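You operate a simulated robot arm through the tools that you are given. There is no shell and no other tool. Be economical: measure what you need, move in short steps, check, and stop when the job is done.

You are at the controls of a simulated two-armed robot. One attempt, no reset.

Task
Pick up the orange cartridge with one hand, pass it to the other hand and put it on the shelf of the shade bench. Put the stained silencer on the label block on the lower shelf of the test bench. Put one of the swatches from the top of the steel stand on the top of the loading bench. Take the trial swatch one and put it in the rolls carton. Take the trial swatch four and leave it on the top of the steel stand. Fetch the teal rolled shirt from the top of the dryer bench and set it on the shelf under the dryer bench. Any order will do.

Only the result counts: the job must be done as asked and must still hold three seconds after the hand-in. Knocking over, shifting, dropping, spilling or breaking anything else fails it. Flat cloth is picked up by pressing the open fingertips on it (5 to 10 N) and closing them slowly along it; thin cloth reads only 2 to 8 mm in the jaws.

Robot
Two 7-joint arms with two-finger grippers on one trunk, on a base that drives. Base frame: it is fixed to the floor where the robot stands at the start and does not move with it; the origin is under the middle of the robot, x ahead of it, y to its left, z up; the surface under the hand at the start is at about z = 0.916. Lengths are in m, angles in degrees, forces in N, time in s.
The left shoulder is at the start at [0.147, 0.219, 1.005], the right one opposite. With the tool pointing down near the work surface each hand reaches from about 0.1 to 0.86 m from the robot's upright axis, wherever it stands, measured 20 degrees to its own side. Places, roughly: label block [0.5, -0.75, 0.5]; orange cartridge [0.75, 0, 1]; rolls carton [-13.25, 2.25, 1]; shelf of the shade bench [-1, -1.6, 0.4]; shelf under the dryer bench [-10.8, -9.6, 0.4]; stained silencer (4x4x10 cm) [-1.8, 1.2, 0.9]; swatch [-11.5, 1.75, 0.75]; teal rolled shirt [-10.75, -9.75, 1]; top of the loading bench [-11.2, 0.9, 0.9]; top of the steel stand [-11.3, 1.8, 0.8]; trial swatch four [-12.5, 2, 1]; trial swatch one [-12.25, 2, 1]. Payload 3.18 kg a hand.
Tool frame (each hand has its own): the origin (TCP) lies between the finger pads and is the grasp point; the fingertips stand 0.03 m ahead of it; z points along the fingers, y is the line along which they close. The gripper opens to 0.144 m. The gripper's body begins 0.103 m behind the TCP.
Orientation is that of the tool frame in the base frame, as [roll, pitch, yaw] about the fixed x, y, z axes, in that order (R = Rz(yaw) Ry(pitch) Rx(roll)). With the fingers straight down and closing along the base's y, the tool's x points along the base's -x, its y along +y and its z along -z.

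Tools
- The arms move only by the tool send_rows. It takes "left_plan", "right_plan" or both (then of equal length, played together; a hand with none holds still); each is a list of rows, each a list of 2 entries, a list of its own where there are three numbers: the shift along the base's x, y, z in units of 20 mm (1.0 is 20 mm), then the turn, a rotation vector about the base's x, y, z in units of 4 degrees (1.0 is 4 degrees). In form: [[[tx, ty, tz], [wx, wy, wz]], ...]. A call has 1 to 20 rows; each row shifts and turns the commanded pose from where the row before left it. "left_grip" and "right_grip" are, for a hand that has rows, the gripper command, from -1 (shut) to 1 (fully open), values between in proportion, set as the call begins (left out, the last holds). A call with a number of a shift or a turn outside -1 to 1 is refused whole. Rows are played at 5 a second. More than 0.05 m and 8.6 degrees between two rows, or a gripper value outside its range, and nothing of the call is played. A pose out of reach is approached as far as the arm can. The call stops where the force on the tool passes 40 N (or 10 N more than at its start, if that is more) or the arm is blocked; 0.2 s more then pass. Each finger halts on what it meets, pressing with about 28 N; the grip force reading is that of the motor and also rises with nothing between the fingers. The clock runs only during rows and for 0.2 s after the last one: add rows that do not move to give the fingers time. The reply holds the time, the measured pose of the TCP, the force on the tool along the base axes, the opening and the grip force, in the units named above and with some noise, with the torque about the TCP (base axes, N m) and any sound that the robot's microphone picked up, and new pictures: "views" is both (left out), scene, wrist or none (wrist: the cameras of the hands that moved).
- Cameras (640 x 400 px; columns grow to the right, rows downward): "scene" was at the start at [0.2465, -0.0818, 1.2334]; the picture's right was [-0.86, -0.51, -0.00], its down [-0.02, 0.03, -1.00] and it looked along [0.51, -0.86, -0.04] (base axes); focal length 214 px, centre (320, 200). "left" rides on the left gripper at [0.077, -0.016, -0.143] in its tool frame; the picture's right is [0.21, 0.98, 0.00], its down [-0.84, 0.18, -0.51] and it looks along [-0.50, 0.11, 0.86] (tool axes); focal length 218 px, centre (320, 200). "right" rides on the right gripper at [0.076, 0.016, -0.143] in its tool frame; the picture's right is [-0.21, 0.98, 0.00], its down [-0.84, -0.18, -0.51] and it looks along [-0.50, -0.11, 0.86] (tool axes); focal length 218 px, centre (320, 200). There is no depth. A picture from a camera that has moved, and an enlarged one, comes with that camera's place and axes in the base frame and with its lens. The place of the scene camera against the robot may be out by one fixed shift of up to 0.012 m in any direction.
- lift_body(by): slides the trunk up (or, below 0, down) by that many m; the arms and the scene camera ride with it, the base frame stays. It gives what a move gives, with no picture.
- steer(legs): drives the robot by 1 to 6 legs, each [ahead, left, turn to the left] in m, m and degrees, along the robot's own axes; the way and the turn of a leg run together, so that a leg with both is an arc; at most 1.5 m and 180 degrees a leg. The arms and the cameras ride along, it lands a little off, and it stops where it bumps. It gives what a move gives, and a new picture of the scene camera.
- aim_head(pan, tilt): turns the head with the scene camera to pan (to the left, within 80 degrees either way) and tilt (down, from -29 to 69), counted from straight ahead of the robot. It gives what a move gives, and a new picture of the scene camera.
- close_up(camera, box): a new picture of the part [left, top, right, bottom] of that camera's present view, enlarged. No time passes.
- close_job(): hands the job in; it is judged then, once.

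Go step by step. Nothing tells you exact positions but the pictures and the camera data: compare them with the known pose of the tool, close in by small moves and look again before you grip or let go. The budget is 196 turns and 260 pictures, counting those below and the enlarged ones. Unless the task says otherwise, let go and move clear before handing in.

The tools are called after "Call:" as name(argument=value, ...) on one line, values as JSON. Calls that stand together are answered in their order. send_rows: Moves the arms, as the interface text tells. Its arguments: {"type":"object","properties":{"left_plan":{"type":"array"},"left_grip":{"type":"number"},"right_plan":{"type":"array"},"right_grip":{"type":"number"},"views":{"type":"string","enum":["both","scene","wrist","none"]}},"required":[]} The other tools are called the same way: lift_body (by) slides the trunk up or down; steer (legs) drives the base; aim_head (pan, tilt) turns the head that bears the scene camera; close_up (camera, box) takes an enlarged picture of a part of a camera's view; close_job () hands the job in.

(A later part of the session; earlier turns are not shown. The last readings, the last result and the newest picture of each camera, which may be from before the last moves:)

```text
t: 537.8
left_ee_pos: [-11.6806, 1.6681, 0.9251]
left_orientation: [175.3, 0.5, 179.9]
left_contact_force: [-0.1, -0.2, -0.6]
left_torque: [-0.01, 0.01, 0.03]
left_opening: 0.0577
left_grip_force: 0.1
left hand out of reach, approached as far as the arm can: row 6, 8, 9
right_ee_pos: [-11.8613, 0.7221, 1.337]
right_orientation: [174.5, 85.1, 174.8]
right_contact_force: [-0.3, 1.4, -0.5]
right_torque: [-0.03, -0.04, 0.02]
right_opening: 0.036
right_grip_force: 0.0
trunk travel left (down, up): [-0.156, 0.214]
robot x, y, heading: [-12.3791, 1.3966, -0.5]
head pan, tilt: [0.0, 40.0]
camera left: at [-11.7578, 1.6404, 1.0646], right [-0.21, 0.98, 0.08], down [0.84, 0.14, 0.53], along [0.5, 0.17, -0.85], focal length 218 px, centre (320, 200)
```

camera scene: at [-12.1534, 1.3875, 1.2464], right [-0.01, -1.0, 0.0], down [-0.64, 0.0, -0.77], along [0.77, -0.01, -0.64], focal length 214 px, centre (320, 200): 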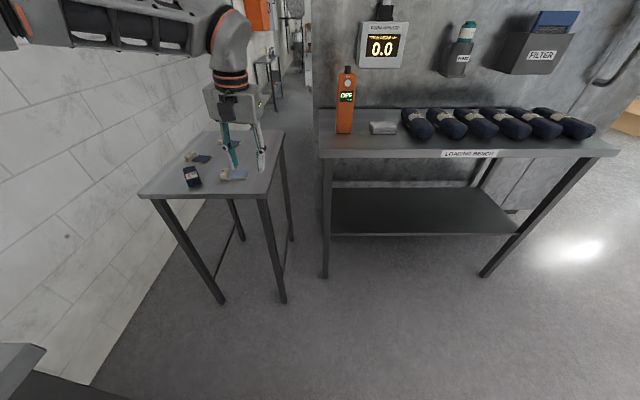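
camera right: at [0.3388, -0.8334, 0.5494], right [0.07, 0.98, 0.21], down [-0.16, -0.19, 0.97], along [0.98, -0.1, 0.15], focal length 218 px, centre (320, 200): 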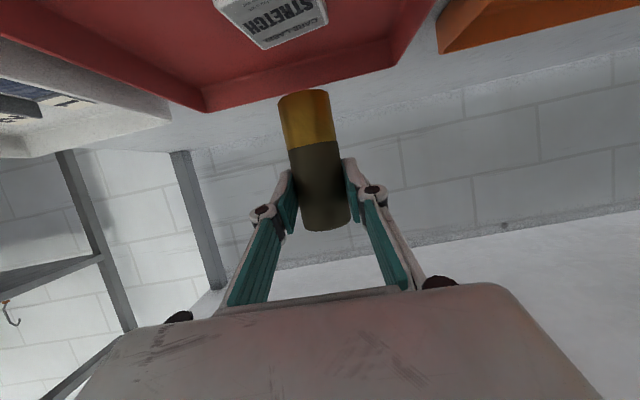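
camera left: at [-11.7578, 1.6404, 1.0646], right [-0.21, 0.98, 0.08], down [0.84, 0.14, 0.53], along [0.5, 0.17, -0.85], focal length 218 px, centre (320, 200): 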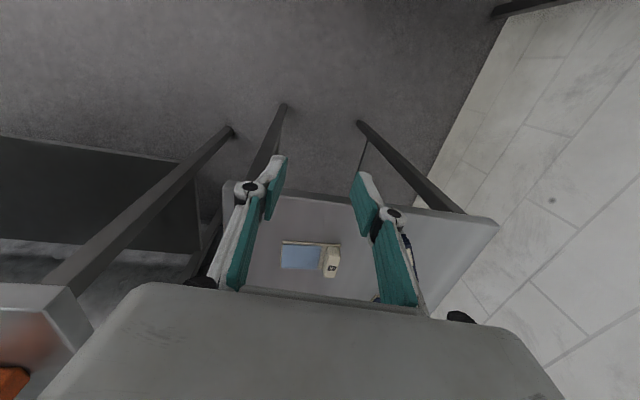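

Call:
steer(legs=[[0, 0, 4], [0.185, 0, 0]])

Call:
close_up(camera="left", box=[0, 0, 640, 400])

```text
t: 539.8
left_ee_pos: [-11.5167, 1.7268, 0.9243]
left_orientation: [175.4, 0.6, -176.1]
left_contact_force: [0.4, 0.2, -0.2]
left_torque: [-0.02, 0.06, 0.0]
left_opening: 0.0578
left_grip_force: 0.1
right_ee_pos: [-11.6326, 0.773, 1.3378]
right_orientation: [174.2, 85.3, 178.6]
right_contact_force: [-0.1, 0.2, -0.3]
right_torque: [0.01, -0.01, 0.03]
right_opening: 0.0362
right_grip_force: 0.0
trunk travel left (down, up): [-0.156, 0.214]
robot x, y, heading: [-12.1934, 1.4098, 3.6]
head pan, tilt: [0.0, 40.0]
camera scene: at [-11.9709, 1.4139, 1.2465], right [0.06, -1.0, 0.0], down [-0.64, -0.04, -0.77], along [0.76, 0.05, -0.64], focal length 214 px, centre (320, 200)
```

scene: 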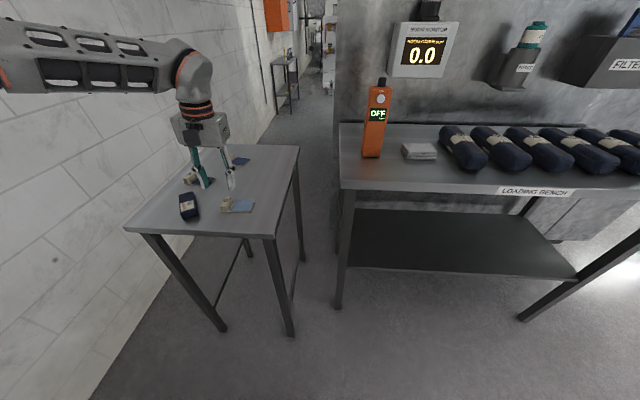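

```text
1.00 times, centred on (320, 200) of left (not enlarged: the box is as wide or as high as the picture)
camera zoom: at [-11.5931, 1.6942, 1.0648], right [-0.27, 0.96, 0.08], down [0.83, 0.19, 0.53], along [0.49, 0.21, -0.85], focal length 218 px, centre (320, 200)
```

zoom: 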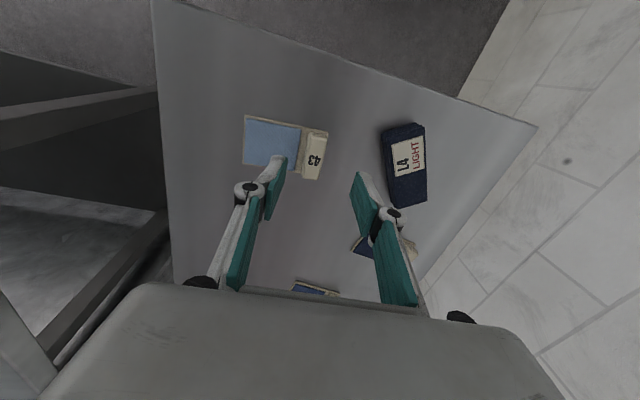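

Aligned over the block. Descend and close gently.

Call:
send_rows(left_plan=[[[0, 0, -0.6], [-0.4, 0, -0.3]], [[0, 0, -0.6], [-0.4, 0, -0.3]], [[0, 0, -0.6], [-0.3, 0, -0.3]], [[0, 0, -0.6], [0, 0, 0]], [[0, 0, -0.4], [0, 0, 0]], [[0, 0, -0.3], [0, 0, 0]]], views="wrist")

```text
t: 541.2
left_ee_pos: [-11.5187, 1.7263, 0.8886]
left_orientation: [177.0, 0.5, -177.3]
left_contact_force: [0.2, -0.2, 0.0]
left_torque: [-0.01, -0.02, -0.02]
left_opening: 0.0576
left_grip_force: 0.0
left hand out of reach, approached as far as the arm can: row 2, 3
right_ee_pos: [-11.6327, 0.7715, 1.337]
right_orientation: [174.3, 85.1, 178.7]
right_contact_force: [-1.2, 0.7, 0.3]
right_torque: [-0.03, -0.02, 0.0]
right_opening: 0.036
right_grip_force: 0.1
trunk travel left (down, up): [-0.156, 0.214]
robot x, y, heading: [-12.1967, 1.4073, 3.8]
head pan, tilt: [0.0, 40.0]
camera left: at [-11.5953, 1.6989, 1.0279], right [-0.26, 0.97, 0.05], down [0.83, 0.19, 0.52], along [0.5, 0.17, -0.85], focal length 218 px, centre (320, 200)
```

left: 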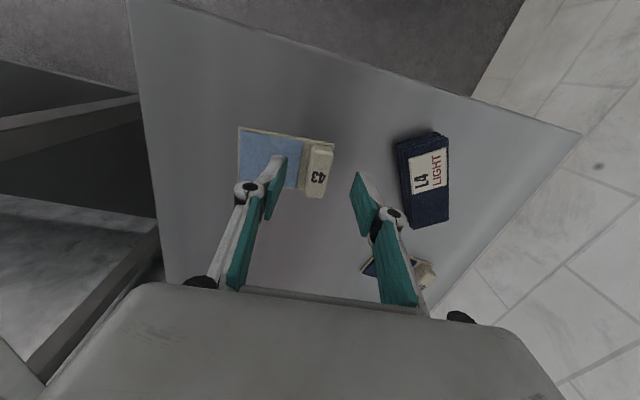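

Call:
send_rows(left_plan=[[[0, 0, -0.5], [0, 0, 0]], [[0, 0, -0.5], [0, 0, 0]], [[0, 0, -0.3], [0, 0, 0]]], views="none")

Call:
send_rows(left_plan=[[[0, 0, 0], [0, 0, 0]], [[0, 0, 0], [0, 0, 0]], [[0, 0, 0], [0, 0, 0]]], left_grip=-1, views="wrist")

```text
t: 542.0
left_ee_pos: [-11.518, 1.7264, 0.861]
left_orientation: [176.8, 0.5, -177.3]
left_contact_force: [0.2, -0.2, -0.1]
left_torque: [0.03, -0.01, 0.0]
left_opening: 0.0578
left_grip_force: 0.0
right_ee_pos: [-11.6326, 0.7737, 1.3371]
right_orientation: [174.4, 85.2, 178.6]
right_contact_force: [-0.3, 0.1, 0.1]
right_torque: [-0.03, 0.0, 0.0]
right_opening: 0.0362
right_grip_force: 0.2
trunk travel left (down, up): [-0.156, 0.214]
robot x, y, heading: [-12.1959, 1.4067, 3.5]
head pan, tilt: [0.0, 40.0]
```

```text
t: 542.8
left_ee_pos: [-11.5182, 1.7267, 0.8635]
left_orientation: [177.0, 0.5, -177.2]
left_contact_force: [0.6, -0.7, 1.5]
left_torque: [-0.09, -0.02, 0.03]
left_opening: 0.0192
left_grip_force: 27.4
right_ee_pos: [-11.6334, 0.7743, 1.3375]
right_orientation: [174.1, 85.1, 178.4]
right_contact_force: [0.0, -0.4, -0.3]
right_torque: [-0.04, 0.0, -0.04]
right_opening: 0.0358
right_grip_force: 0.0
trunk travel left (down, up): [-0.156, 0.214]
robot x, y, heading: [-12.1961, 1.4085, 3.6]
head pan, tilt: [0.0, 40.0]
camera left: at [-11.5944, 1.6993, 1.0023], right [-0.25, 0.97, 0.05], down [0.83, 0.19, 0.52], along [0.5, 0.17, -0.85], focal length 218 px, centre (320, 200)
```

left: 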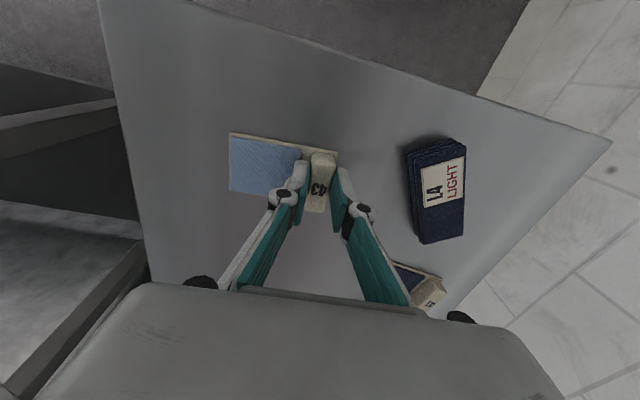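

The swatch is gripped by its block. Lift it and carry it over to the loading bench's free front strip at about [−11.37, 1.20].

Call:
send_rows(left_plan=[[[0, 0, 0.6], [0, 0, 0]], [[0, 0, 0.9], [0, 0, 0]], [[0, 0, 0.9], [0, 0, 0]], [[0, 0, 0.9], [0, 0, 0]], [[0, 0, 0.9], [0, 0, 0]], [[0, 0, 0.9], [0, 0, 0]], [[0, 0, 0.9], [0, 0, 0]]], views="wrist")

Call:
steer(legs=[[-0.1, 0, 0], [0, -0.52, -3]])

```text
t: 544.4
left_ee_pos: [-11.5188, 1.7259, 0.9266]
left_orientation: [176.8, 0.9, -176.9]
left_contact_force: [0.2, -0.2, -1.1]
left_torque: [-0.01, 0.01, -0.03]
left_opening: 0.0191
left_grip_force: 28.0
left hand out of reach, approached as far as the arm can: row 4, 5, 7
right_ee_pos: [-11.6342, 0.7729, 1.3361]
right_orientation: [174.4, 85.0, 178.8]
right_contact_force: [0.8, 0.1, 0.0]
right_torque: [0.0, -0.02, -0.04]
right_opening: 0.0359
right_grip_force: 0.0
trunk travel left (down, up): [-0.156, 0.214]
robot x, y, heading: [-12.192, 1.4106, 3.8]
head pan, tilt: [0.0, 40.0]
camera left: at [-11.5967, 1.6977, 1.0663], right [-0.26, 0.96, 0.05], down [0.82, 0.2, 0.53], along [0.5, 0.18, -0.85], focal length 218 px, centre (320, 200)
```

left: 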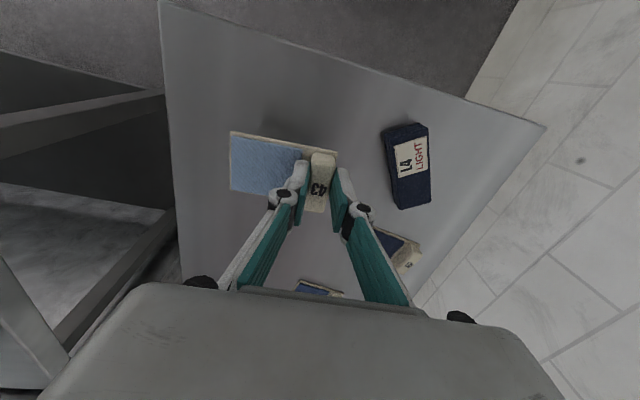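

```text
t: 550.2
left_ee_pos: [-11.5843, 1.1654, 0.9279]
left_orientation: [176.9, 1.1, -179.8]
left_contact_force: [-0.2, 0.5, -1.0]
left_torque: [0.01, -0.01, 0.0]
left_opening: 0.0192
left_grip_force: 27.3
right_ee_pos: [-11.748, 0.2196, 1.3367]
right_orientation: [174.1, 85.2, 175.5]
right_contact_force: [-0.2, -0.4, -0.5]
right_torque: [0.0, 0.01, 0.01]
right_opening: 0.0358
right_grip_force: 0.1
trunk travel left (down, up): [-0.156, 0.214]
robot x, y, heading: [-12.2785, 0.8823, 0.5]
head pan, tilt: [0.0, 40.0]
camera scene: at [-12.0513, 0.8776, 1.2465], right [0.01, -1.0, 0.0], down [-0.64, -0.01, -0.77], along [0.77, 0.01, -0.64], focal length 214 px, centre (320, 200)
```

scene: 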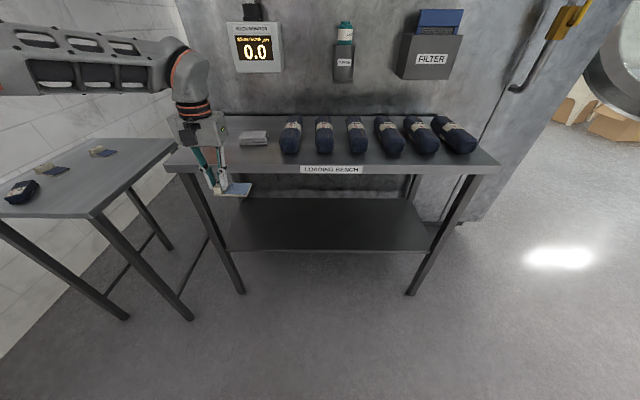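

The bench top is near z 0.895, so I need the swatch higher before moving in. Raising the hand while bringing it slightly inward.

Call:
send_rows(left_plan=[[[-0.2, -0.8, 0.3], [0, 0, 0]], [[-0.2, -0.8, 0.5], [0, 0, 0]], [[-0.2, -0.8, 0.8], [0, 0, 0]], [[0, -0.8, 0.8], [0, 0, 0]], [[0, -0.8, 0.8], [0, 0, 0]], [[0, -0.5, 0.8], [0, 0, 0]], [[0, 0, 0.8], [0, 0, 0]]], views="scene")

```text
t: 551.8
left_ee_pos: [-11.5962, 1.0751, 1.0074]
left_orientation: [176.9, 1.0, -179.9]
left_contact_force: [-0.3, 0.3, -0.4]
left_torque: [-0.01, 0.02, 0.0]
left_opening: 0.0191
left_grip_force: 28.2
left hand out of reach, approached as far as the arm can: row 7
right_ee_pos: [-11.7477, 0.2206, 1.3363]
right_orientation: [174.4, 85.1, 175.7]
right_contact_force: [0.1, -0.2, -0.4]
right_torque: [0.0, 0.01, -0.02]
right_opening: 0.0361
right_grip_force: 0.0
trunk travel left (down, up): [-0.156, 0.214]
robot x, y, heading: [-12.275, 0.8833, 0.9]
head pan, tilt: [0.0, 40.0]
camera scene: at [-12.0511, 0.8779, 1.2464], right [0.01, -1.0, 0.0], down [-0.64, -0.01, -0.77], along [0.77, 0.01, -0.64], focal length 214 px, centre (320, 200)
```

scene: 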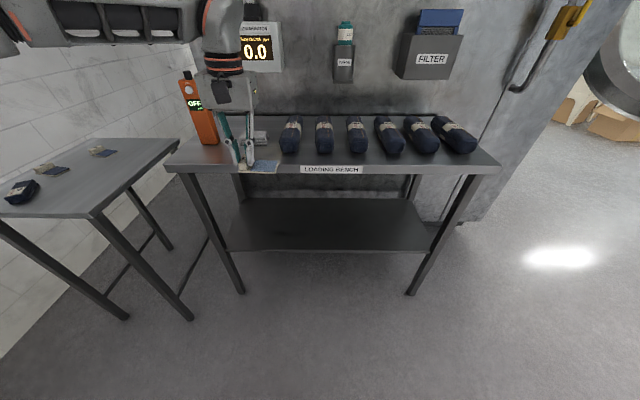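

Call:
steer(legs=[[0.21, 0.112, -1]])

Call:
send_rows(left_plan=[[[0, 0, -0.6], [0, 0, 0]], [[0, 0, -0.6], [0, 0, 0]]], views="wrist")

```text
t: 553.6
left_ee_pos: [-11.3825, 1.1737, 1.0077]
left_orientation: [176.9, 0.9, 179.1]
left_contact_force: [0.5, 0.2, -0.5]
left_torque: [0.04, 0.05, 0.0]
left_opening: 0.0188
left_grip_force: 27.9
right_ee_pos: [-11.551, 0.3218, 1.3381]
right_orientation: [174.5, 85.2, 174.7]
right_contact_force: [-0.3, -1.1, -0.6]
right_torque: [-0.01, 0.02, -0.02]
right_opening: 0.0356
right_grip_force: 0.0
trunk travel left (down, up): [-0.156, 0.214]
robot x, y, heading: [-12.0686, 0.9967, -0.3]
head pan, tilt: [0.0, 40.0]
camera scene: at [-11.8425, 0.9848, 1.2465], right [-0.01, -1.0, 0.0], down [-0.64, 0.0, -0.77], along [0.77, -0.01, -0.64], focal length 214 px, centre (320, 200)
```

scene: 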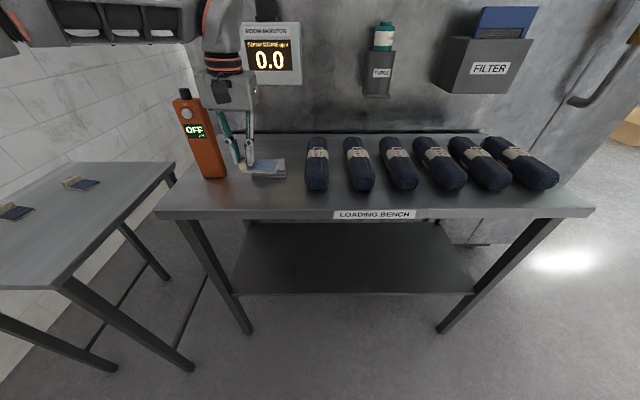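

```text
t: 554.2
left_ee_pos: [-11.3831, 1.1739, 0.9841]
left_orientation: [177.0, 1.0, 179.1]
left_contact_force: [0.4, 0.3, -0.8]
left_torque: [0.02, 0.0, 0.0]
left_opening: 0.0188
left_grip_force: 28.1
right_ee_pos: [-11.5507, 0.3213, 1.3375]
right_orientation: [174.2, 85.2, 174.6]
right_contact_force: [0.8, 1.3, 0.2]
right_torque: [0.01, 0.0, 0.02]
right_opening: 0.0362
right_grip_force: 0.1
trunk travel left (down, up): [-0.156, 0.214]
robot x, y, heading: [-12.0663, 0.9986, -0.6]
head pan, tilt: [0.0, 40.0]
camera left: at [-11.4631, 1.1517, 1.1236], right [-0.19, 0.98, 0.05], down [0.84, 0.14, 0.53], along [0.51, 0.14, -0.85], focal length 218 px, centre (320, 200)
```

left: 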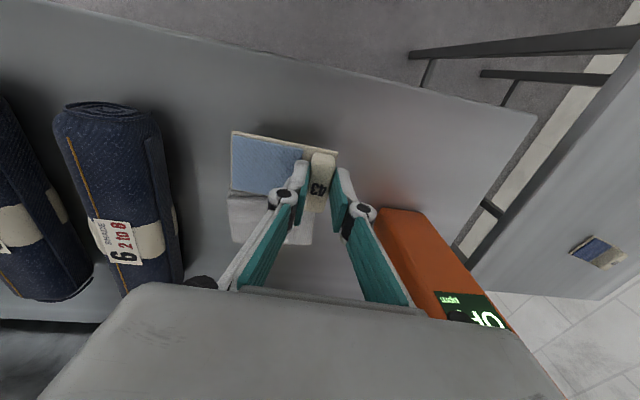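

Clear of the folded cloth and the monitor. Lowering to the bench.

Call:
send_rows(left_plan=[[[-0.15, 0.1, -0.5], [0, 0, 0]], [[0, 0, -0.5], [0, 0, 0]], [[0, 0, -0.3], [0, 0, 0]]], views="none")

Call:
send_rows(left_plan=[[[0, 0, -0.25], [0, 0, 0]], [[0, 0, -0.25], [0, 0, 0]]], views="none")

```text
t: 555.0
left_ee_pos: [-11.3864, 1.1754, 0.9583]
left_orientation: [177.0, 1.1, 179.1]
left_contact_force: [-0.4, -0.1, -0.4]
left_torque: [0.03, 0.01, 0.0]
left_opening: 0.0192
left_grip_force: 28.3
right_ee_pos: [-11.5519, 0.3218, 1.336]
right_orientation: [174.4, 85.2, 174.6]
right_contact_force: [0.1, -0.5, 0.4]
right_torque: [-0.01, -0.01, 0.04]
right_opening: 0.0358
right_grip_force: 0.1
trunk travel left (down, up): [-0.156, 0.214]
robot x, y, heading: [-12.0666, 0.9909, -0.4]
head pan, tilt: [0.0, 40.0]
```

```text
t: 555.6
left_ee_pos: [-11.3858, 1.1756, 0.9478]
left_orientation: [177.0, 1.0, 179.1]
left_contact_force: [0.0, 0.5, -0.1]
left_torque: [-0.02, 0.01, -0.02]
left_opening: 0.0192
left_grip_force: 27.2
right_ee_pos: [-11.5505, 0.3217, 1.3363]
right_orientation: [174.2, 85.2, 174.6]
right_contact_force: [0.0, 0.0, 0.3]
right_torque: [-0.02, 0.0, -0.02]
right_opening: 0.0359
right_grip_force: 0.1
trunk travel left (down, up): [-0.156, 0.214]
robot x, y, heading: [-12.0701, 0.9936, -0.7]
head pan, tilt: [0.0, 40.0]
```

Call:
send_rows(left_plan=[[[0, 0, -0.25], [0, 0, 0]], [[0, 0, -0.25], [0, 0, 0]], [[0, 0, 0], [0, 0, 0]]], views="none")

Call:
send_rows(left_plan=[[[0, 0, -0.2], [0, 0, 0]], [[0, 0, -0.2], [0, 0, 0]], [[0, 0, 0], [0, 0, 0]]], views="wrist")

```text
t: 556.4
left_ee_pos: [-11.3869, 1.177, 0.9411]
left_orientation: [176.9, 1.4, 179.1]
left_contact_force: [2.1, 3.1, 20.0]
left_torque: [-0.06, 0.34, -0.03]
left_opening: 0.0192
left_grip_force: 27.9
right_ee_pos: [-11.5528, 0.321, 1.3392]
right_orientation: [173.9, 85.2, 174.3]
right_contact_force: [-0.9, 0.3, -0.5]
right_torque: [-0.02, 0.0, -0.01]
right_opening: 0.0357
right_grip_force: 0.0
trunk travel left (down, up): [-0.156, 0.214]
robot x, y, heading: [-12.0668, 0.9933, -0.2]
head pan, tilt: [0.0, 40.0]
```

```text
t: 557.2
left_ee_pos: [-11.3864, 1.1769, 0.9357]
left_orientation: [177.1, 1.5, 179.1]
left_contact_force: [3.9, 7.9, 39.3]
left_torque: [-0.32, 0.17, 0.04]
left_opening: 0.0195
left_grip_force: 28.0
right_ee_pos: [-11.5548, 0.3214, 1.3405]
right_orientation: [173.8, 85.4, 174.2]
right_contact_force: [0.1, -0.2, 0.8]
right_torque: [-0.01, -0.01, -0.01]
right_opening: 0.0358
right_grip_force: 0.0
trunk travel left (down, up): [-0.156, 0.214]
robot x, y, heading: [-12.0669, 0.9944, -0.3]
head pan, tilt: [0.0, 40.0]
camera left: at [-11.468, 1.1541, 1.0744], right [-0.2, 0.98, 0.05], down [0.83, 0.14, 0.54], along [0.52, 0.14, -0.84], focal length 218 px, centre (320, 200)
```

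left: 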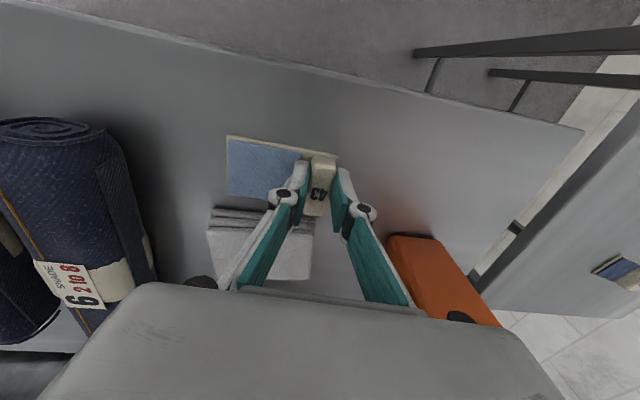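

On the bench. Ease, release and rise.

Call:
send_rows(left_plan=[[[0, 0, 0.5], [0, 0, 0]], [[0, 0, 0], [0, 0, 0]]], views="none")

Call:
send_rows(left_plan=[[[0, 0, 0], [0, 0, 0]], [[0, 0, 0], [0, 0, 0]], [[0, 0, 0.8], [0, 0, 0]], [[0, 0, 0.8], [0, 0, 0]], [[0, 0, 0.8], [0, 0, 0]], [[0, 0, 0.8], [0, 0, 0]]], left_grip=-0.3, views="both")

```text
t: 557.8
left_ee_pos: [-11.3866, 1.176, 0.9375]
left_orientation: [176.9, 0.7, 179.0]
left_contact_force: [0.6, 1.6, 3.4]
left_torque: [-0.29, -0.17, 0.12]
left_opening: 0.0195
left_grip_force: 27.9
right_ee_pos: [-11.5491, 0.3213, 1.3364]
right_orientation: [174.3, 85.1, 174.6]
right_contact_force: [-0.3, 0.9, 0.5]
right_torque: [0.04, -0.01, 0.0]
right_opening: 0.036
right_grip_force: 0.1
trunk travel left (down, up): [-0.156, 0.214]
robot x, y, heading: [-12.0651, 0.9935, -0.3]
head pan, tilt: [0.0, 40.0]
```

```text
t: 559.2
left_ee_pos: [-11.3862, 1.1743, 1.0054]
left_orientation: [176.9, 1.1, 179.0]
left_contact_force: [0.5, -0.4, 0.4]
left_torque: [-0.01, -0.02, 0.01]
left_opening: 0.0504
left_grip_force: 0.0
right_ee_pos: [-11.5511, 0.3213, 1.3378]
right_orientation: [174.1, 85.2, 174.4]
right_contact_force: [-0.5, -0.8, -0.8]
right_torque: [-0.01, 0.03, 0.0]
right_opening: 0.0361
right_grip_force: 0.0
trunk travel left (down, up): [-0.156, 0.214]
robot x, y, heading: [-12.0688, 0.9961, -0.3]
head pan, tilt: [0.0, 40.0]
camera scene: at [-11.8432, 0.9844, 1.2466], right [-0.01, -1.0, 0.0], down [-0.64, 0.0, -0.77], along [0.77, -0.01, -0.64], focal length 214 px, centre (320, 200)
camera left: at [-11.4666, 1.1532, 1.1437], right [-0.19, 0.98, 0.05], down [0.84, 0.14, 0.53], along [0.51, 0.14, -0.85], focal length 218 px, centre (320, 200)
```

scene: 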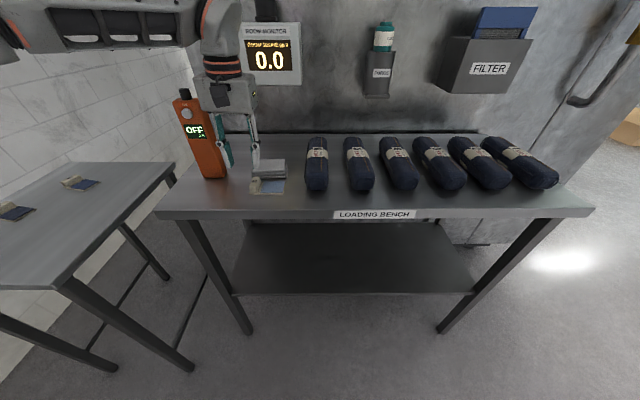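
left: 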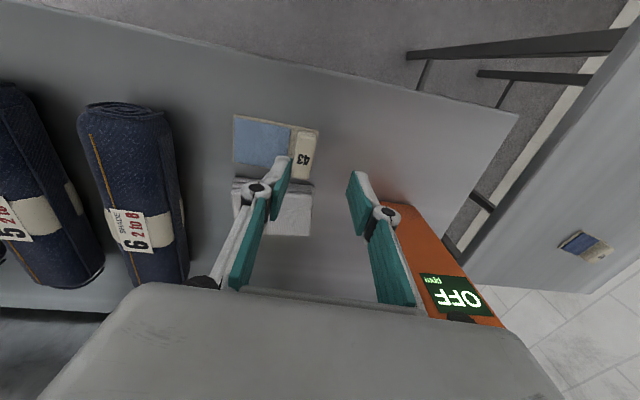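

The swatch is on the loading bench. Last task: the dryer bench far to the south. I'll back out and drive there in long legs.

Call:
steer(legs=[[-0.4, 0, 0], [0, 0, -90], [1.45, 0, 0], [1.45, 0, 0], [0.3, 1.4, 0], [0.3, 0.95, 0]])

Call:
aim_head(pan=-5, tilt=8)

```text
t: 599.5
left_ee_pos: [-10.0232, -3.2191, 1.0036]
left_orientation: [176.8, 1.0, 88.6]
left_contact_force: [-0.6, 0.5, -0.5]
left_torque: [-0.04, 0.0, -0.01]
left_opening: 0.0501
left_grip_force: 0.1
right_ee_pos: [-10.8773, -3.048, 1.3373]
right_orientation: [174.1, 85.2, 84.1]
right_contact_force: [0.1, -0.9, -0.1]
right_torque: [0.02, 0.01, -0.02]
right_opening: 0.0361
right_grip_force: 0.0
trunk travel left (down, up): [-0.156, 0.214]
robot x, y, heading: [-10.1993, -2.5388, -90.7]
head pan, tilt: [0.0, 40.0]
camera scene: at [-10.2006, -2.7671, 1.2465], right [-1.0, 0.01, 0.0], down [0.01, 0.64, -0.77], along [-0.01, -0.77, -0.64], focal length 214 px, centre (320, 200)
```

scene: 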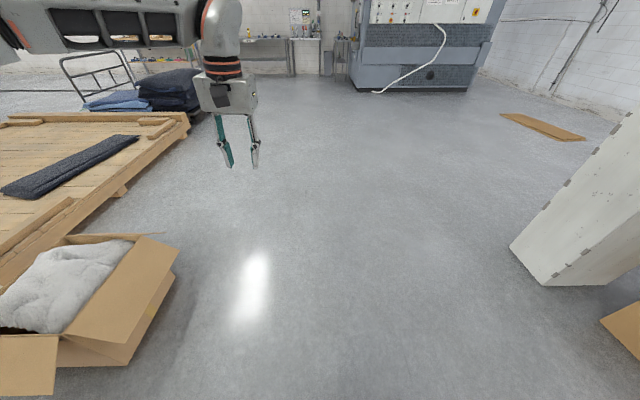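

```text
t: 600.5
left_ee_pos: [-10.0251, -3.2194, 1.0047]
left_orientation: [176.9, 1.1, 88.6]
left_contact_force: [-0.6, -0.3, 0.0]
left_torque: [-0.01, -0.01, -0.01]
left_opening: 0.0505
left_grip_force: 0.0
right_ee_pos: [-10.8767, -3.0481, 1.3364]
right_orientation: [174.1, 85.1, 84.0]
right_contact_force: [-0.4, -0.4, 0.4]
right_torque: [0.02, 0.01, 0.0]
right_opening: 0.0361
right_grip_force: 0.1
trunk travel left (down, up): [-0.156, 0.214]
robot x, y, heading: [-10.2003, -2.5332, -90.8]
head pan, tilt: [-5.0, 8.0]
camera scene: at [-10.2089, -2.7742, 1.2973], right [-0.99, 0.1, 0.0], down [0.01, 0.14, -0.99], along [-0.1, -0.98, -0.14], focal length 214 px, centre (320, 200)
```

scene: 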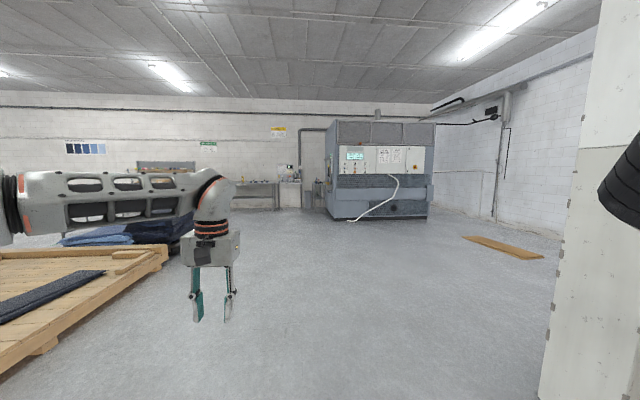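

Call:
close_up(camera="scene", box=[230, 160, 350, 235])

```text
5.33 times, centred on (290, 198) of scene
camera zoom: at [-10.2089, -2.7742, 1.2973], right [-0.99, 0.1, 0.0], down [0.01, 0.14, -0.99], along [-0.1, -0.98, -0.14], focal length 1144 px, centre (480, 213)
```

zoom: 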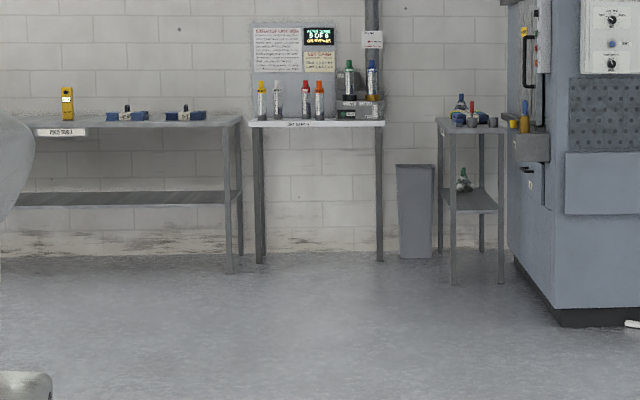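

The dryer bench is the narrow stand beside the blue dryer (x ≈ −10.65…−11.0, front y ≈ −9.03, top 0.885, shelf 0.41). Driving there.

Call:
steer(legs=[[1.45, 0, 0.8], [1.45, 0, 0], [1.45, 0, 0], [0.9, 0, 0]])

Call:
aim_head(pan=-22, tilt=25)

Call:
close_up(camera="scene", box=[240, 110, 400, 210])

```text
t: 625.6
left_ee_pos: [-10.0802, -8.4515, 1.0046]
left_orientation: [176.9, 1.1, 90.4]
left_contact_force: [-0.3, 0.3, -0.6]
left_torque: [0.01, 0.0, 0.01]
left_opening: 0.0504
left_grip_force: 0.1
right_ee_pos: [-10.9379, -8.3079, 1.3363]
right_orientation: [174.2, 85.2, 85.8]
right_contact_force: [-0.5, 0.1, 0.4]
right_torque: [0.0, 0.0, -0.01]
right_opening: 0.0359
right_grip_force: 0.0
trunk travel left (down, up): [-0.156, 0.214]
robot x, y, heading: [-10.2796, -7.7753, -89.0]
head pan, tilt: [-5.0, 8.0]
camera scene: at [-10.2793, -8.0126, 1.2974], right [-1.0, 0.07, 0.0], down [0.01, 0.14, -0.99], along [-0.07, -0.99, -0.14], focal length 214 px, centre (320, 200)
```

scene: 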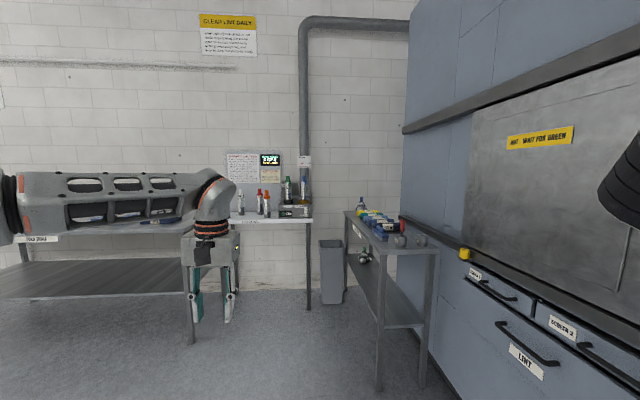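

```text
t: 626.4
left_ee_pos: [-10.0796, -8.4511, 1.0042]
left_orientation: [176.9, 1.0, 90.4]
left_contact_force: [-0.2, 0.1, 0.0]
left_torque: [0.02, 0.02, 0.0]
left_opening: 0.0504
left_grip_force: 0.1
right_ee_pos: [-10.9385, -8.3064, 1.3371]
right_orientation: [174.2, 85.2, 85.7]
right_contact_force: [0.0, 0.5, -0.3]
right_torque: [-0.02, 0.01, 0.01]
right_opening: 0.0358
right_grip_force: 0.1
trunk travel left (down, up): [-0.156, 0.214]
robot x, y, heading: [-10.2782, -7.7758, -89.1]
head pan, tilt: [-22.0, 25.0]
camera scene: at [-10.3058, -8.0061, 1.2699], right [-0.93, 0.36, 0.0], down [0.15, 0.39, -0.91], along [-0.33, -0.85, -0.42], focal length 214 px, centre (320, 200)
```

scene: 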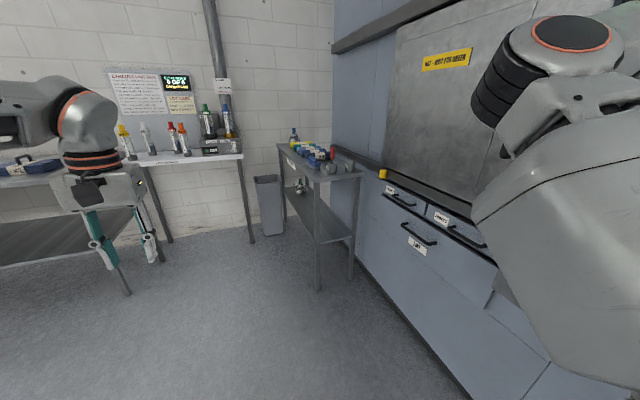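

```text
4.00 times, centred on (320, 160) of scene
camera zoom: at [-10.3058, -8.0061, 1.2699], right [-0.93, 0.36, 0.0], down [0.15, 0.39, -0.91], along [-0.33, -0.85, -0.42], focal length 858 px, centre (320, 360)
```

zoom: 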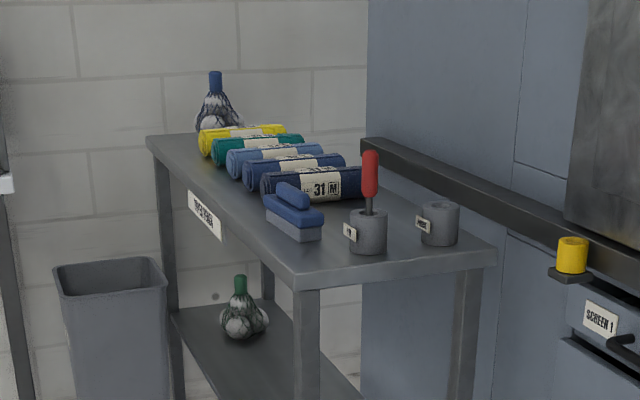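

The rolled shirts lie across the bench; teal is second from the back, near [−10.83, −9.70]. I'll use the right hand, yawed to the right and tilted down, with the robot standing beside the bench.

Call:
send_rows(right_plan=[[[0, 0, 0], [0, 0, -1]], [[0, 0, 0], [0, 0, -1]], [[0, 0, 0], [0, 0, -1]], [[0, 0, 0], [0, 0, -1]], [[0, 0, 0], [0, 0, -1]], [[0, 0, 0], [0, 0, -1]], [[0, 0, 0], [0, 0, -1]], [[0, 0, 0], [0, 0, -1]], [[0, 0, 0], [0, 0, -1]], [[0, 0, 0], [0, 0, -1]], [[0, 0, 0], [0, 0, -1]], [[0, 0, 0], [0, 0, -1]], [[0, 0, 0], [0, 0, -1]]], right_grip=0.3, views="none")

Call:
send_rows(right_plan=[[[0, 0, -0.8], [0.64, -0.77, 0]], [[0, 0, -0.8], [0.64, -0.77, 0]], [[0, 0, -0.8], [0.64, -0.77, 0]], [[0, 0, -0.8], [0.64, -0.77, 0]], [[0, 0, -0.8], [0.64, -0.77, 0]], [[0, 0, -0.8], [0.64, -0.77, 0]], [[0, 0, -0.8], [0.64, -0.77, 0]], [[0, 0, -0.8], [0.64, -0.77, 0]], [[0, 0, -0.8], [0.64, -0.77, 0]], [[0, 0, -0.8], [0.64, -0.77, 0]]], views="none")

```text
t: 629.2
left_ee_pos: [-10.0804, -8.4505, 1.0019]
left_orientation: [176.9, 1.1, 90.4]
left_contact_force: [-0.2, 0.7, 0.3]
left_torque: [0.03, 0.01, 0.02]
left_opening: 0.0505
left_grip_force: 0.0
right_ee_pos: [-10.9371, -8.307, 1.3375]
right_orientation: [174.0, 85.2, 33.7]
right_contact_force: [1.2, -0.4, -0.2]
right_torque: [0.03, 0.01, 0.0]
right_opening: 0.0936
right_grip_force: 0.1
trunk travel left (down, up): [-0.156, 0.214]
robot x, y, heading: [-10.2782, -7.7756, -89.1]
head pan, tilt: [-22.0, 25.0]
```

```text
t: 631.4
left_ee_pos: [-10.0812, -8.4516, 1.0029]
left_orientation: [176.9, 1.0, 90.4]
left_contact_force: [-0.1, 0.1, -0.5]
left_torque: [-0.01, -0.02, -0.01]
left_opening: 0.0505
left_grip_force: 0.0
right_ee_pos: [-10.9376, -8.3074, 1.1779]
right_orientation: [179.7, 45.1, 39.1]
right_contact_force: [-0.8, 0.3, 0.8]
right_torque: [-0.01, 0.04, 0.02]
right_opening: 0.0935
right_grip_force: 0.1
trunk travel left (down, up): [-0.156, 0.214]
robot x, y, heading: [-10.2796, -7.773, -89.0]
head pan, tilt: [-22.0, 25.0]
```

Hand pose is good. I'll retract the left hand, then drive alongside the bench.

Call:
send_rows(left_plan=[[[0, 0.9, 0.2], [0, 0, 0]], [[0, 0.9, 0.2], [0, 0, 0]], [[0, 0.9, 0.2], [0, 0, 0]], [[0, 0.9, 0.2], [0, 0, 0]], [[0, 0.9, 0.2], [0, 0, 0]], [[0, 0.9, 0.2], [0, 0, 0]], [[0, 0.9, 0], [0, 0, 0]], [[0, 0.9, 0], [0, 0, 0]], [[0, 0.9, 0], [0, 0, 0]], [[0, 0.9, 0], [0, 0, 0]], [[0, 0.9, 0], [0, 0, 0]], [[0, 0.9, 0], [0, 0, 0]]], right_plan=[[[0, 0, 0], [0, 0, -0.5]], [[0, 0, 0], [0, 0, -0.5]], [[0, 0, 0], [0, 0, -0.5]], [[0, 0, 0], [0, 0, -0.5]], [[0, 0, 0], [0, 0, -0.5]], [[0, 0, 0], [0, 0, -0.5]], [[0, 0, 0], [0, 0, 0]], [[0, 0, 0], [0, 0, 0]], [[0, 0, 0], [0, 0, 0]], [[0, 0, 0], [0, 0, 0]], [[0, 0, 0], [0, 0, 0]], [[0, 0, 0], [0, 0, 0]]], views="none")

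Call:
steer(legs=[[0.7, 0.14, -5], [0.75, 0.2, -6]])

Call:
close_up(camera="right", box=[0, 0, 640, 400])

```text
t: 634.0
left_ee_pos: [-10.0791, -8.2353, 1.0272]
left_orientation: [176.9, 0.9, 90.4]
left_contact_force: [-1.1, 0.1, 0.1]
left_torque: [-0.01, 0.01, 0.03]
left_opening: 0.0505
left_grip_force: 0.1
right_ee_pos: [-10.9389, -8.3072, 1.178]
right_orientation: [179.6, 45.2, 27.0]
right_contact_force: [-0.2, 0.0, 0.1]
right_torque: [-0.02, -0.02, 0.0]
right_opening: 0.0936
right_grip_force: 0.1
trunk travel left (down, up): [-0.156, 0.214]
robot x, y, heading: [-10.2774, -7.7756, -88.7]
head pan, tilt: [-22.0, 25.0]
```

```text
t: 641.6
left_ee_pos: [-9.9544, -9.7198, 1.0271]
left_orientation: [176.9, 1.0, 79.2]
left_contact_force: [-0.2, -0.6, 0.6]
left_torque: [-0.02, 0.02, -0.02]
left_opening: 0.0506
left_grip_force: 0.1
right_ee_pos: [-10.8097, -9.6235, 1.1776]
right_orientation: [179.6, 45.2, 15.7]
right_contact_force: [-0.6, 0.0, 0.3]
right_torque: [0.0, -0.02, 0.01]
right_opening: 0.0934
right_grip_force: 0.0
trunk travel left (down, up): [-0.156, 0.214]
robot x, y, heading: [-10.0606, -9.2312, -100.1]
head pan, tilt: [-22.0, 25.0]
camera scene: at [-10.1287, -9.4509, 1.2698], right [-0.85, 0.53, 0.0], down [0.23, 0.36, -0.91], along [-0.48, -0.77, -0.42], focal length 214 px, centre (320, 200)
```

scene: 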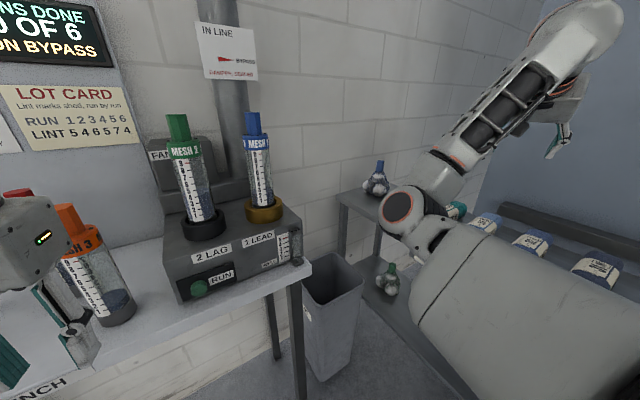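

```text
1.00 times, centred on (320, 200) of right (not enlarged: the box is as wide or as high as the picture)
camera zoom: at [-10.6572, -9.595, 1.2228], right [0.13, -0.98, 0.15], down [-0.28, 0.11, 0.95], along [-0.95, -0.17, -0.26], focal length 218 px, centre (320, 200)
```

zoom: 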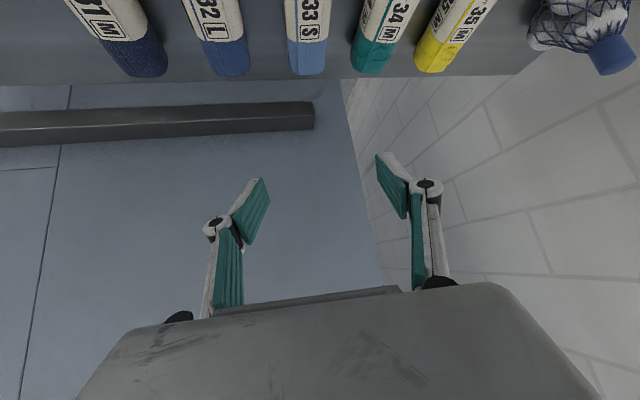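

The left hand is close to the spray bottles, so I'll pull it back. The teal roll (34 M) is at y ≈ −9.762; I'll position the right hand above it and start down.

Call:
send_rows(left_plan=[[[0, 0.8, 0.1], [0, 0, 0]], [[0, 0.8, 0.1], [0, 0, 0]], [[0, 0.8, 0.1], [0, 0, 0]], [[0, 0.8, 0.1], [0, 0, 0]], [[0, 0.8, 0], [0, 0, 0]], [[0, 0.8, 0], [0, 0, 0]], [[0, 0.8, 0], [0, 0, 0]], [[0, 0.8, 0], [0, 0, 0]], [[0, 0, 0], [0, 0, 0]], [[0, 0, 0], [0, 0, 0]]], right_plan=[[[-0.15, -0.87, 0], [0, 0, -0.35]], [[-0.15, -0.87, 0], [0, 0, -0.35]], [[-0.15, -0.87, 0], [0, 0, -0.35]], [[-0.15, -0.87, 0], [0, 0, -0.35]], [[-0.15, -0.87, 0], [0, 0, -0.35]], [[-0.15, -0.87, 0], [0, 0, -0.35]], [[-0.15, -0.87, 0], [0, 0, -0.35]], [[-0.15, -0.87, 0], [0, 0, -0.35]], [[0, 0, -0.9], [0, 0, 0]], [[0, 0, -0.9], [0, 0, 0]]], views="none")

Call:
close_up(camera="right", box=[0, 0, 640, 400])

```text
t: 643.8
left_ee_pos: [-9.9529, -9.5914, 1.0354]
left_orientation: [176.9, 1.1, 79.2]
left_contact_force: [-0.2, -0.6, -0.2]
left_torque: [-0.01, -0.03, 0.02]
left_opening: 0.0502
left_grip_force: 0.0
right_ee_pos: [-10.8344, -9.7626, 1.1392]
right_orientation: [179.4, 45.1, 4.6]
right_contact_force: [0.6, -0.5, -0.9]
right_torque: [0.01, -0.01, 0.0]
right_opening: 0.0936
right_grip_force: 0.2
trunk travel left (down, up): [-0.156, 0.214]
robot x, y, heading: [-10.0567, -9.2269, -100.2]
head pan, tilt: [-22.0, 25.0]
```

```text
1.00 times, centred on (320, 200) of right (not enlarged: the box is as wide or as high as the picture)
camera zoom: at [-10.6791, -9.7641, 1.1854], right [-0.06, -0.99, 0.15], down [-0.25, 0.16, 0.95], along [-0.97, 0.02, -0.26], focal length 218 px, centre (320, 200)
```

zoom: 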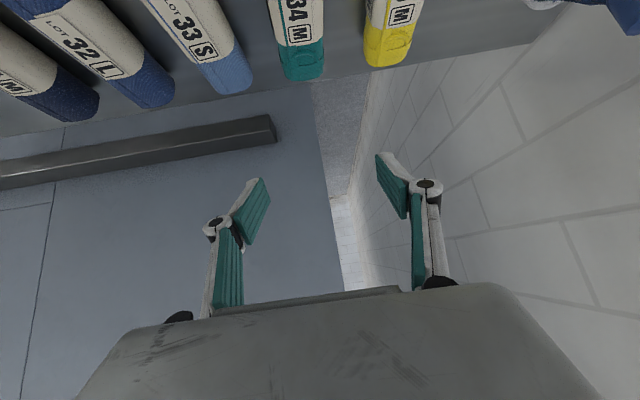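

Teal roll is exactly under the jaws. Descending.

Call:
send_rows(right_plan=[[[0, 0, -0.9], [0, 0, 0]], [[0, 0, -0.9], [0, 0, 0]], [[0, 0, -0.9], [0, 0, 0]], [[0, 0, -0.9], [0, 0, 0]], [[0, 0, -0.9], [0, 0, 0]], [[0, 0, -0.9], [0, 0, 0]], [[0, 0, -0.9], [0, 0, 0]], [[0, 0, -0.9], [0, 0, 0]], [[0, 0, -0.9], [0, 0, 0]], [[0, 0, -0.9], [0, 0, 0]], [[0, 0, -0.5], [0, 0, 0]]], views="wrist")

```text
t: 646.2
left_ee_pos: [-9.9535, -9.5942, 1.0361]
left_orientation: [176.9, 0.9, 79.2]
left_contact_force: [0.1, -0.2, -0.1]
left_torque: [-0.01, 0.02, 0.04]
left_opening: 0.0504
left_grip_force: 0.0
right_ee_pos: [-10.8334, -9.7641, 0.9508]
right_orientation: [179.4, 45.3, 4.5]
right_contact_force: [-0.3, -0.9, 0.5]
right_torque: [0.01, 0.02, 0.04]
right_opening: 0.0937
right_grip_force: 0.1
trunk travel left (down, up): [-0.156, 0.214]
robot x, y, heading: [-10.0566, -9.2276, -100.3]
head pan, tilt: [-22.0, 25.0]
camera right: at [-10.6783, -9.7652, 0.9968], right [-0.06, -0.99, 0.15], down [-0.25, 0.17, 0.95], along [-0.97, 0.02, -0.26], focal length 218 px, centre (320, 200)
```

right: 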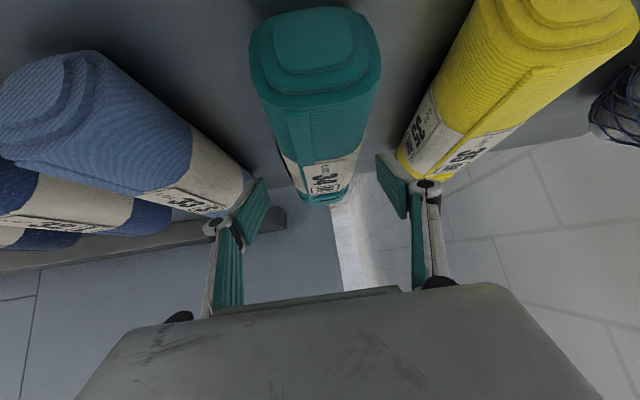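

Call:
send_rows(right_plan=[[[0, 0, -0.5], [0, 0, 0]], [[0, 0, -0.5], [0, 0, 0]], [[0, 0, 0], [0, 0, 0]]], views="none")

Call:
send_rows(right_plan=[[[0, 0, 0], [0, 0, 0]], [[0, 0, 0], [0, 0, 0]], [[0, 0, 0], [0, 0, 0]]], right_grip=-1, views="wrist")

```text
t: 647.0
left_ee_pos: [-9.9526, -9.5929, 1.0357]
left_orientation: [176.9, 1.0, 79.2]
left_contact_force: [-0.1, 0.1, -0.3]
left_torque: [0.02, 0.04, 0.02]
left_opening: 0.0503
left_grip_force: 0.1
right_ee_pos: [-10.8328, -9.765, 0.931]
right_orientation: [179.5, 45.3, 4.6]
right_contact_force: [-0.2, -0.4, 0.6]
right_torque: [-0.02, 0.0, -0.01]
right_opening: 0.0937
right_grip_force: 0.1
trunk travel left (down, up): [-0.156, 0.214]
robot x, y, heading: [-10.0579, -9.2284, -100.0]
head pan, tilt: [-22.0, 25.0]
```

```text
t: 647.8
left_ee_pos: [-9.9537, -9.5919, 1.0357]
left_orientation: [176.9, 1.0, 79.3]
left_contact_force: [0.5, 0.0, -0.1]
left_torque: [0.02, -0.01, 0.01]
left_opening: 0.0502
left_grip_force: 0.0
right_ee_pos: [-10.8334, -9.7639, 0.9311]
right_orientation: [179.5, 45.2, 4.5]
right_contact_force: [-0.7, 0.1, 1.3]
right_torque: [0.03, 0.08, -0.16]
right_opening: 0.061
right_grip_force: 27.8
trunk travel left (down, up): [-0.156, 0.214]
robot x, y, heading: [-10.0597, -9.2294, -100.0]
head pan, tilt: [-22.0, 25.0]
camera right: at [-10.6784, -9.765, 0.9764], right [-0.06, -0.99, 0.15], down [-0.25, 0.16, 0.95], along [-0.97, 0.02, -0.26], focal length 218 px, centre (320, 200)
```

right: 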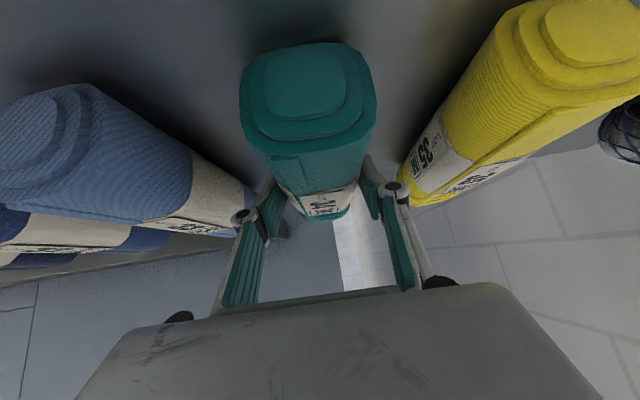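

Teal shirt is gripped. I'll lift it, move out to the open side of the bench (north-east), and then lower the hand.

Call:
send_rows(right_plan=[[[0, 0, 0.5], [0, 0, 0]], [[0, 0, 0.9], [0, 0, 0]], [[0, 0, 0.9], [0, 0, 0]], [[0, 0, 0.9], [0, 0, 0]], [[0, 0, 0.9], [0, 0, 0]], [[0, 0, 0.9], [0, 0, 0]], [[0, 0, 0.9], [0, 0, 0]], [[0, 0, 0.9], [0, 0, 0]], [[0, 0, 0.9], [0, 0, 0]], [[0, 0, 0.9], [0, 0, 0]]], views="none")

Call:
steer(legs=[[-0.41, 0.32, 0]])

```text
t: 650.0
left_ee_pos: [-9.9515, -9.5909, 1.0353]
left_orientation: [176.9, 1.1, 79.2]
left_contact_force: [0.2, -0.5, -0.3]
left_torque: [0.0, 0.03, -0.02]
left_opening: 0.0505
left_grip_force: 0.1
right_ee_pos: [-10.8335, -9.7627, 1.1044]
right_orientation: [179.5, 45.1, 4.6]
right_contact_force: [0.8, 0.1, -1.6]
right_torque: [0.0, 0.0, 0.02]
right_opening: 0.0611
right_grip_force: 28.1
trunk travel left (down, up): [-0.156, 0.214]
robot x, y, heading: [-10.0563, -9.2303, -100.2]
head pan, tilt: [-22.0, 25.0]
```

```text
t: 653.5
left_ee_pos: [-9.5619, -9.2473, 1.0352]
left_orientation: [176.9, 1.0, 78.8]
left_contact_force: [-0.3, 0.1, 0.0]
left_torque: [0.0, 0.03, 0.0]
left_opening: 0.0506
left_grip_force: 0.0
right_ee_pos: [-10.4444, -9.4132, 1.1031]
right_orientation: [179.6, 45.1, 4.3]
right_contact_force: [0.7, 1.0, -0.9]
right_torque: [0.01, -0.01, -0.01]
right_opening: 0.0604
right_grip_force: 28.5
trunk travel left (down, up): [-0.156, 0.214]
robot x, y, heading: [-9.6646, -8.8822, -100.6]
head pan, tilt: [-22.0, 25.0]
camera scene: at [-9.7366, -9.105, 1.2698], right [-0.84, 0.54, 0.0], down [0.23, 0.36, -0.91], along [-0.49, -0.76, -0.42], focal length 214 px, centre (320, 200)
```

scene: 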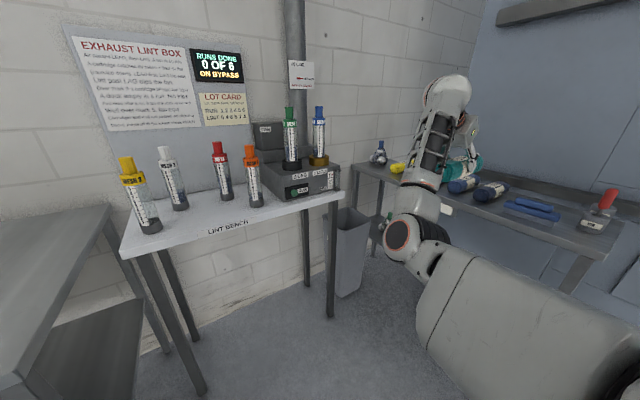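

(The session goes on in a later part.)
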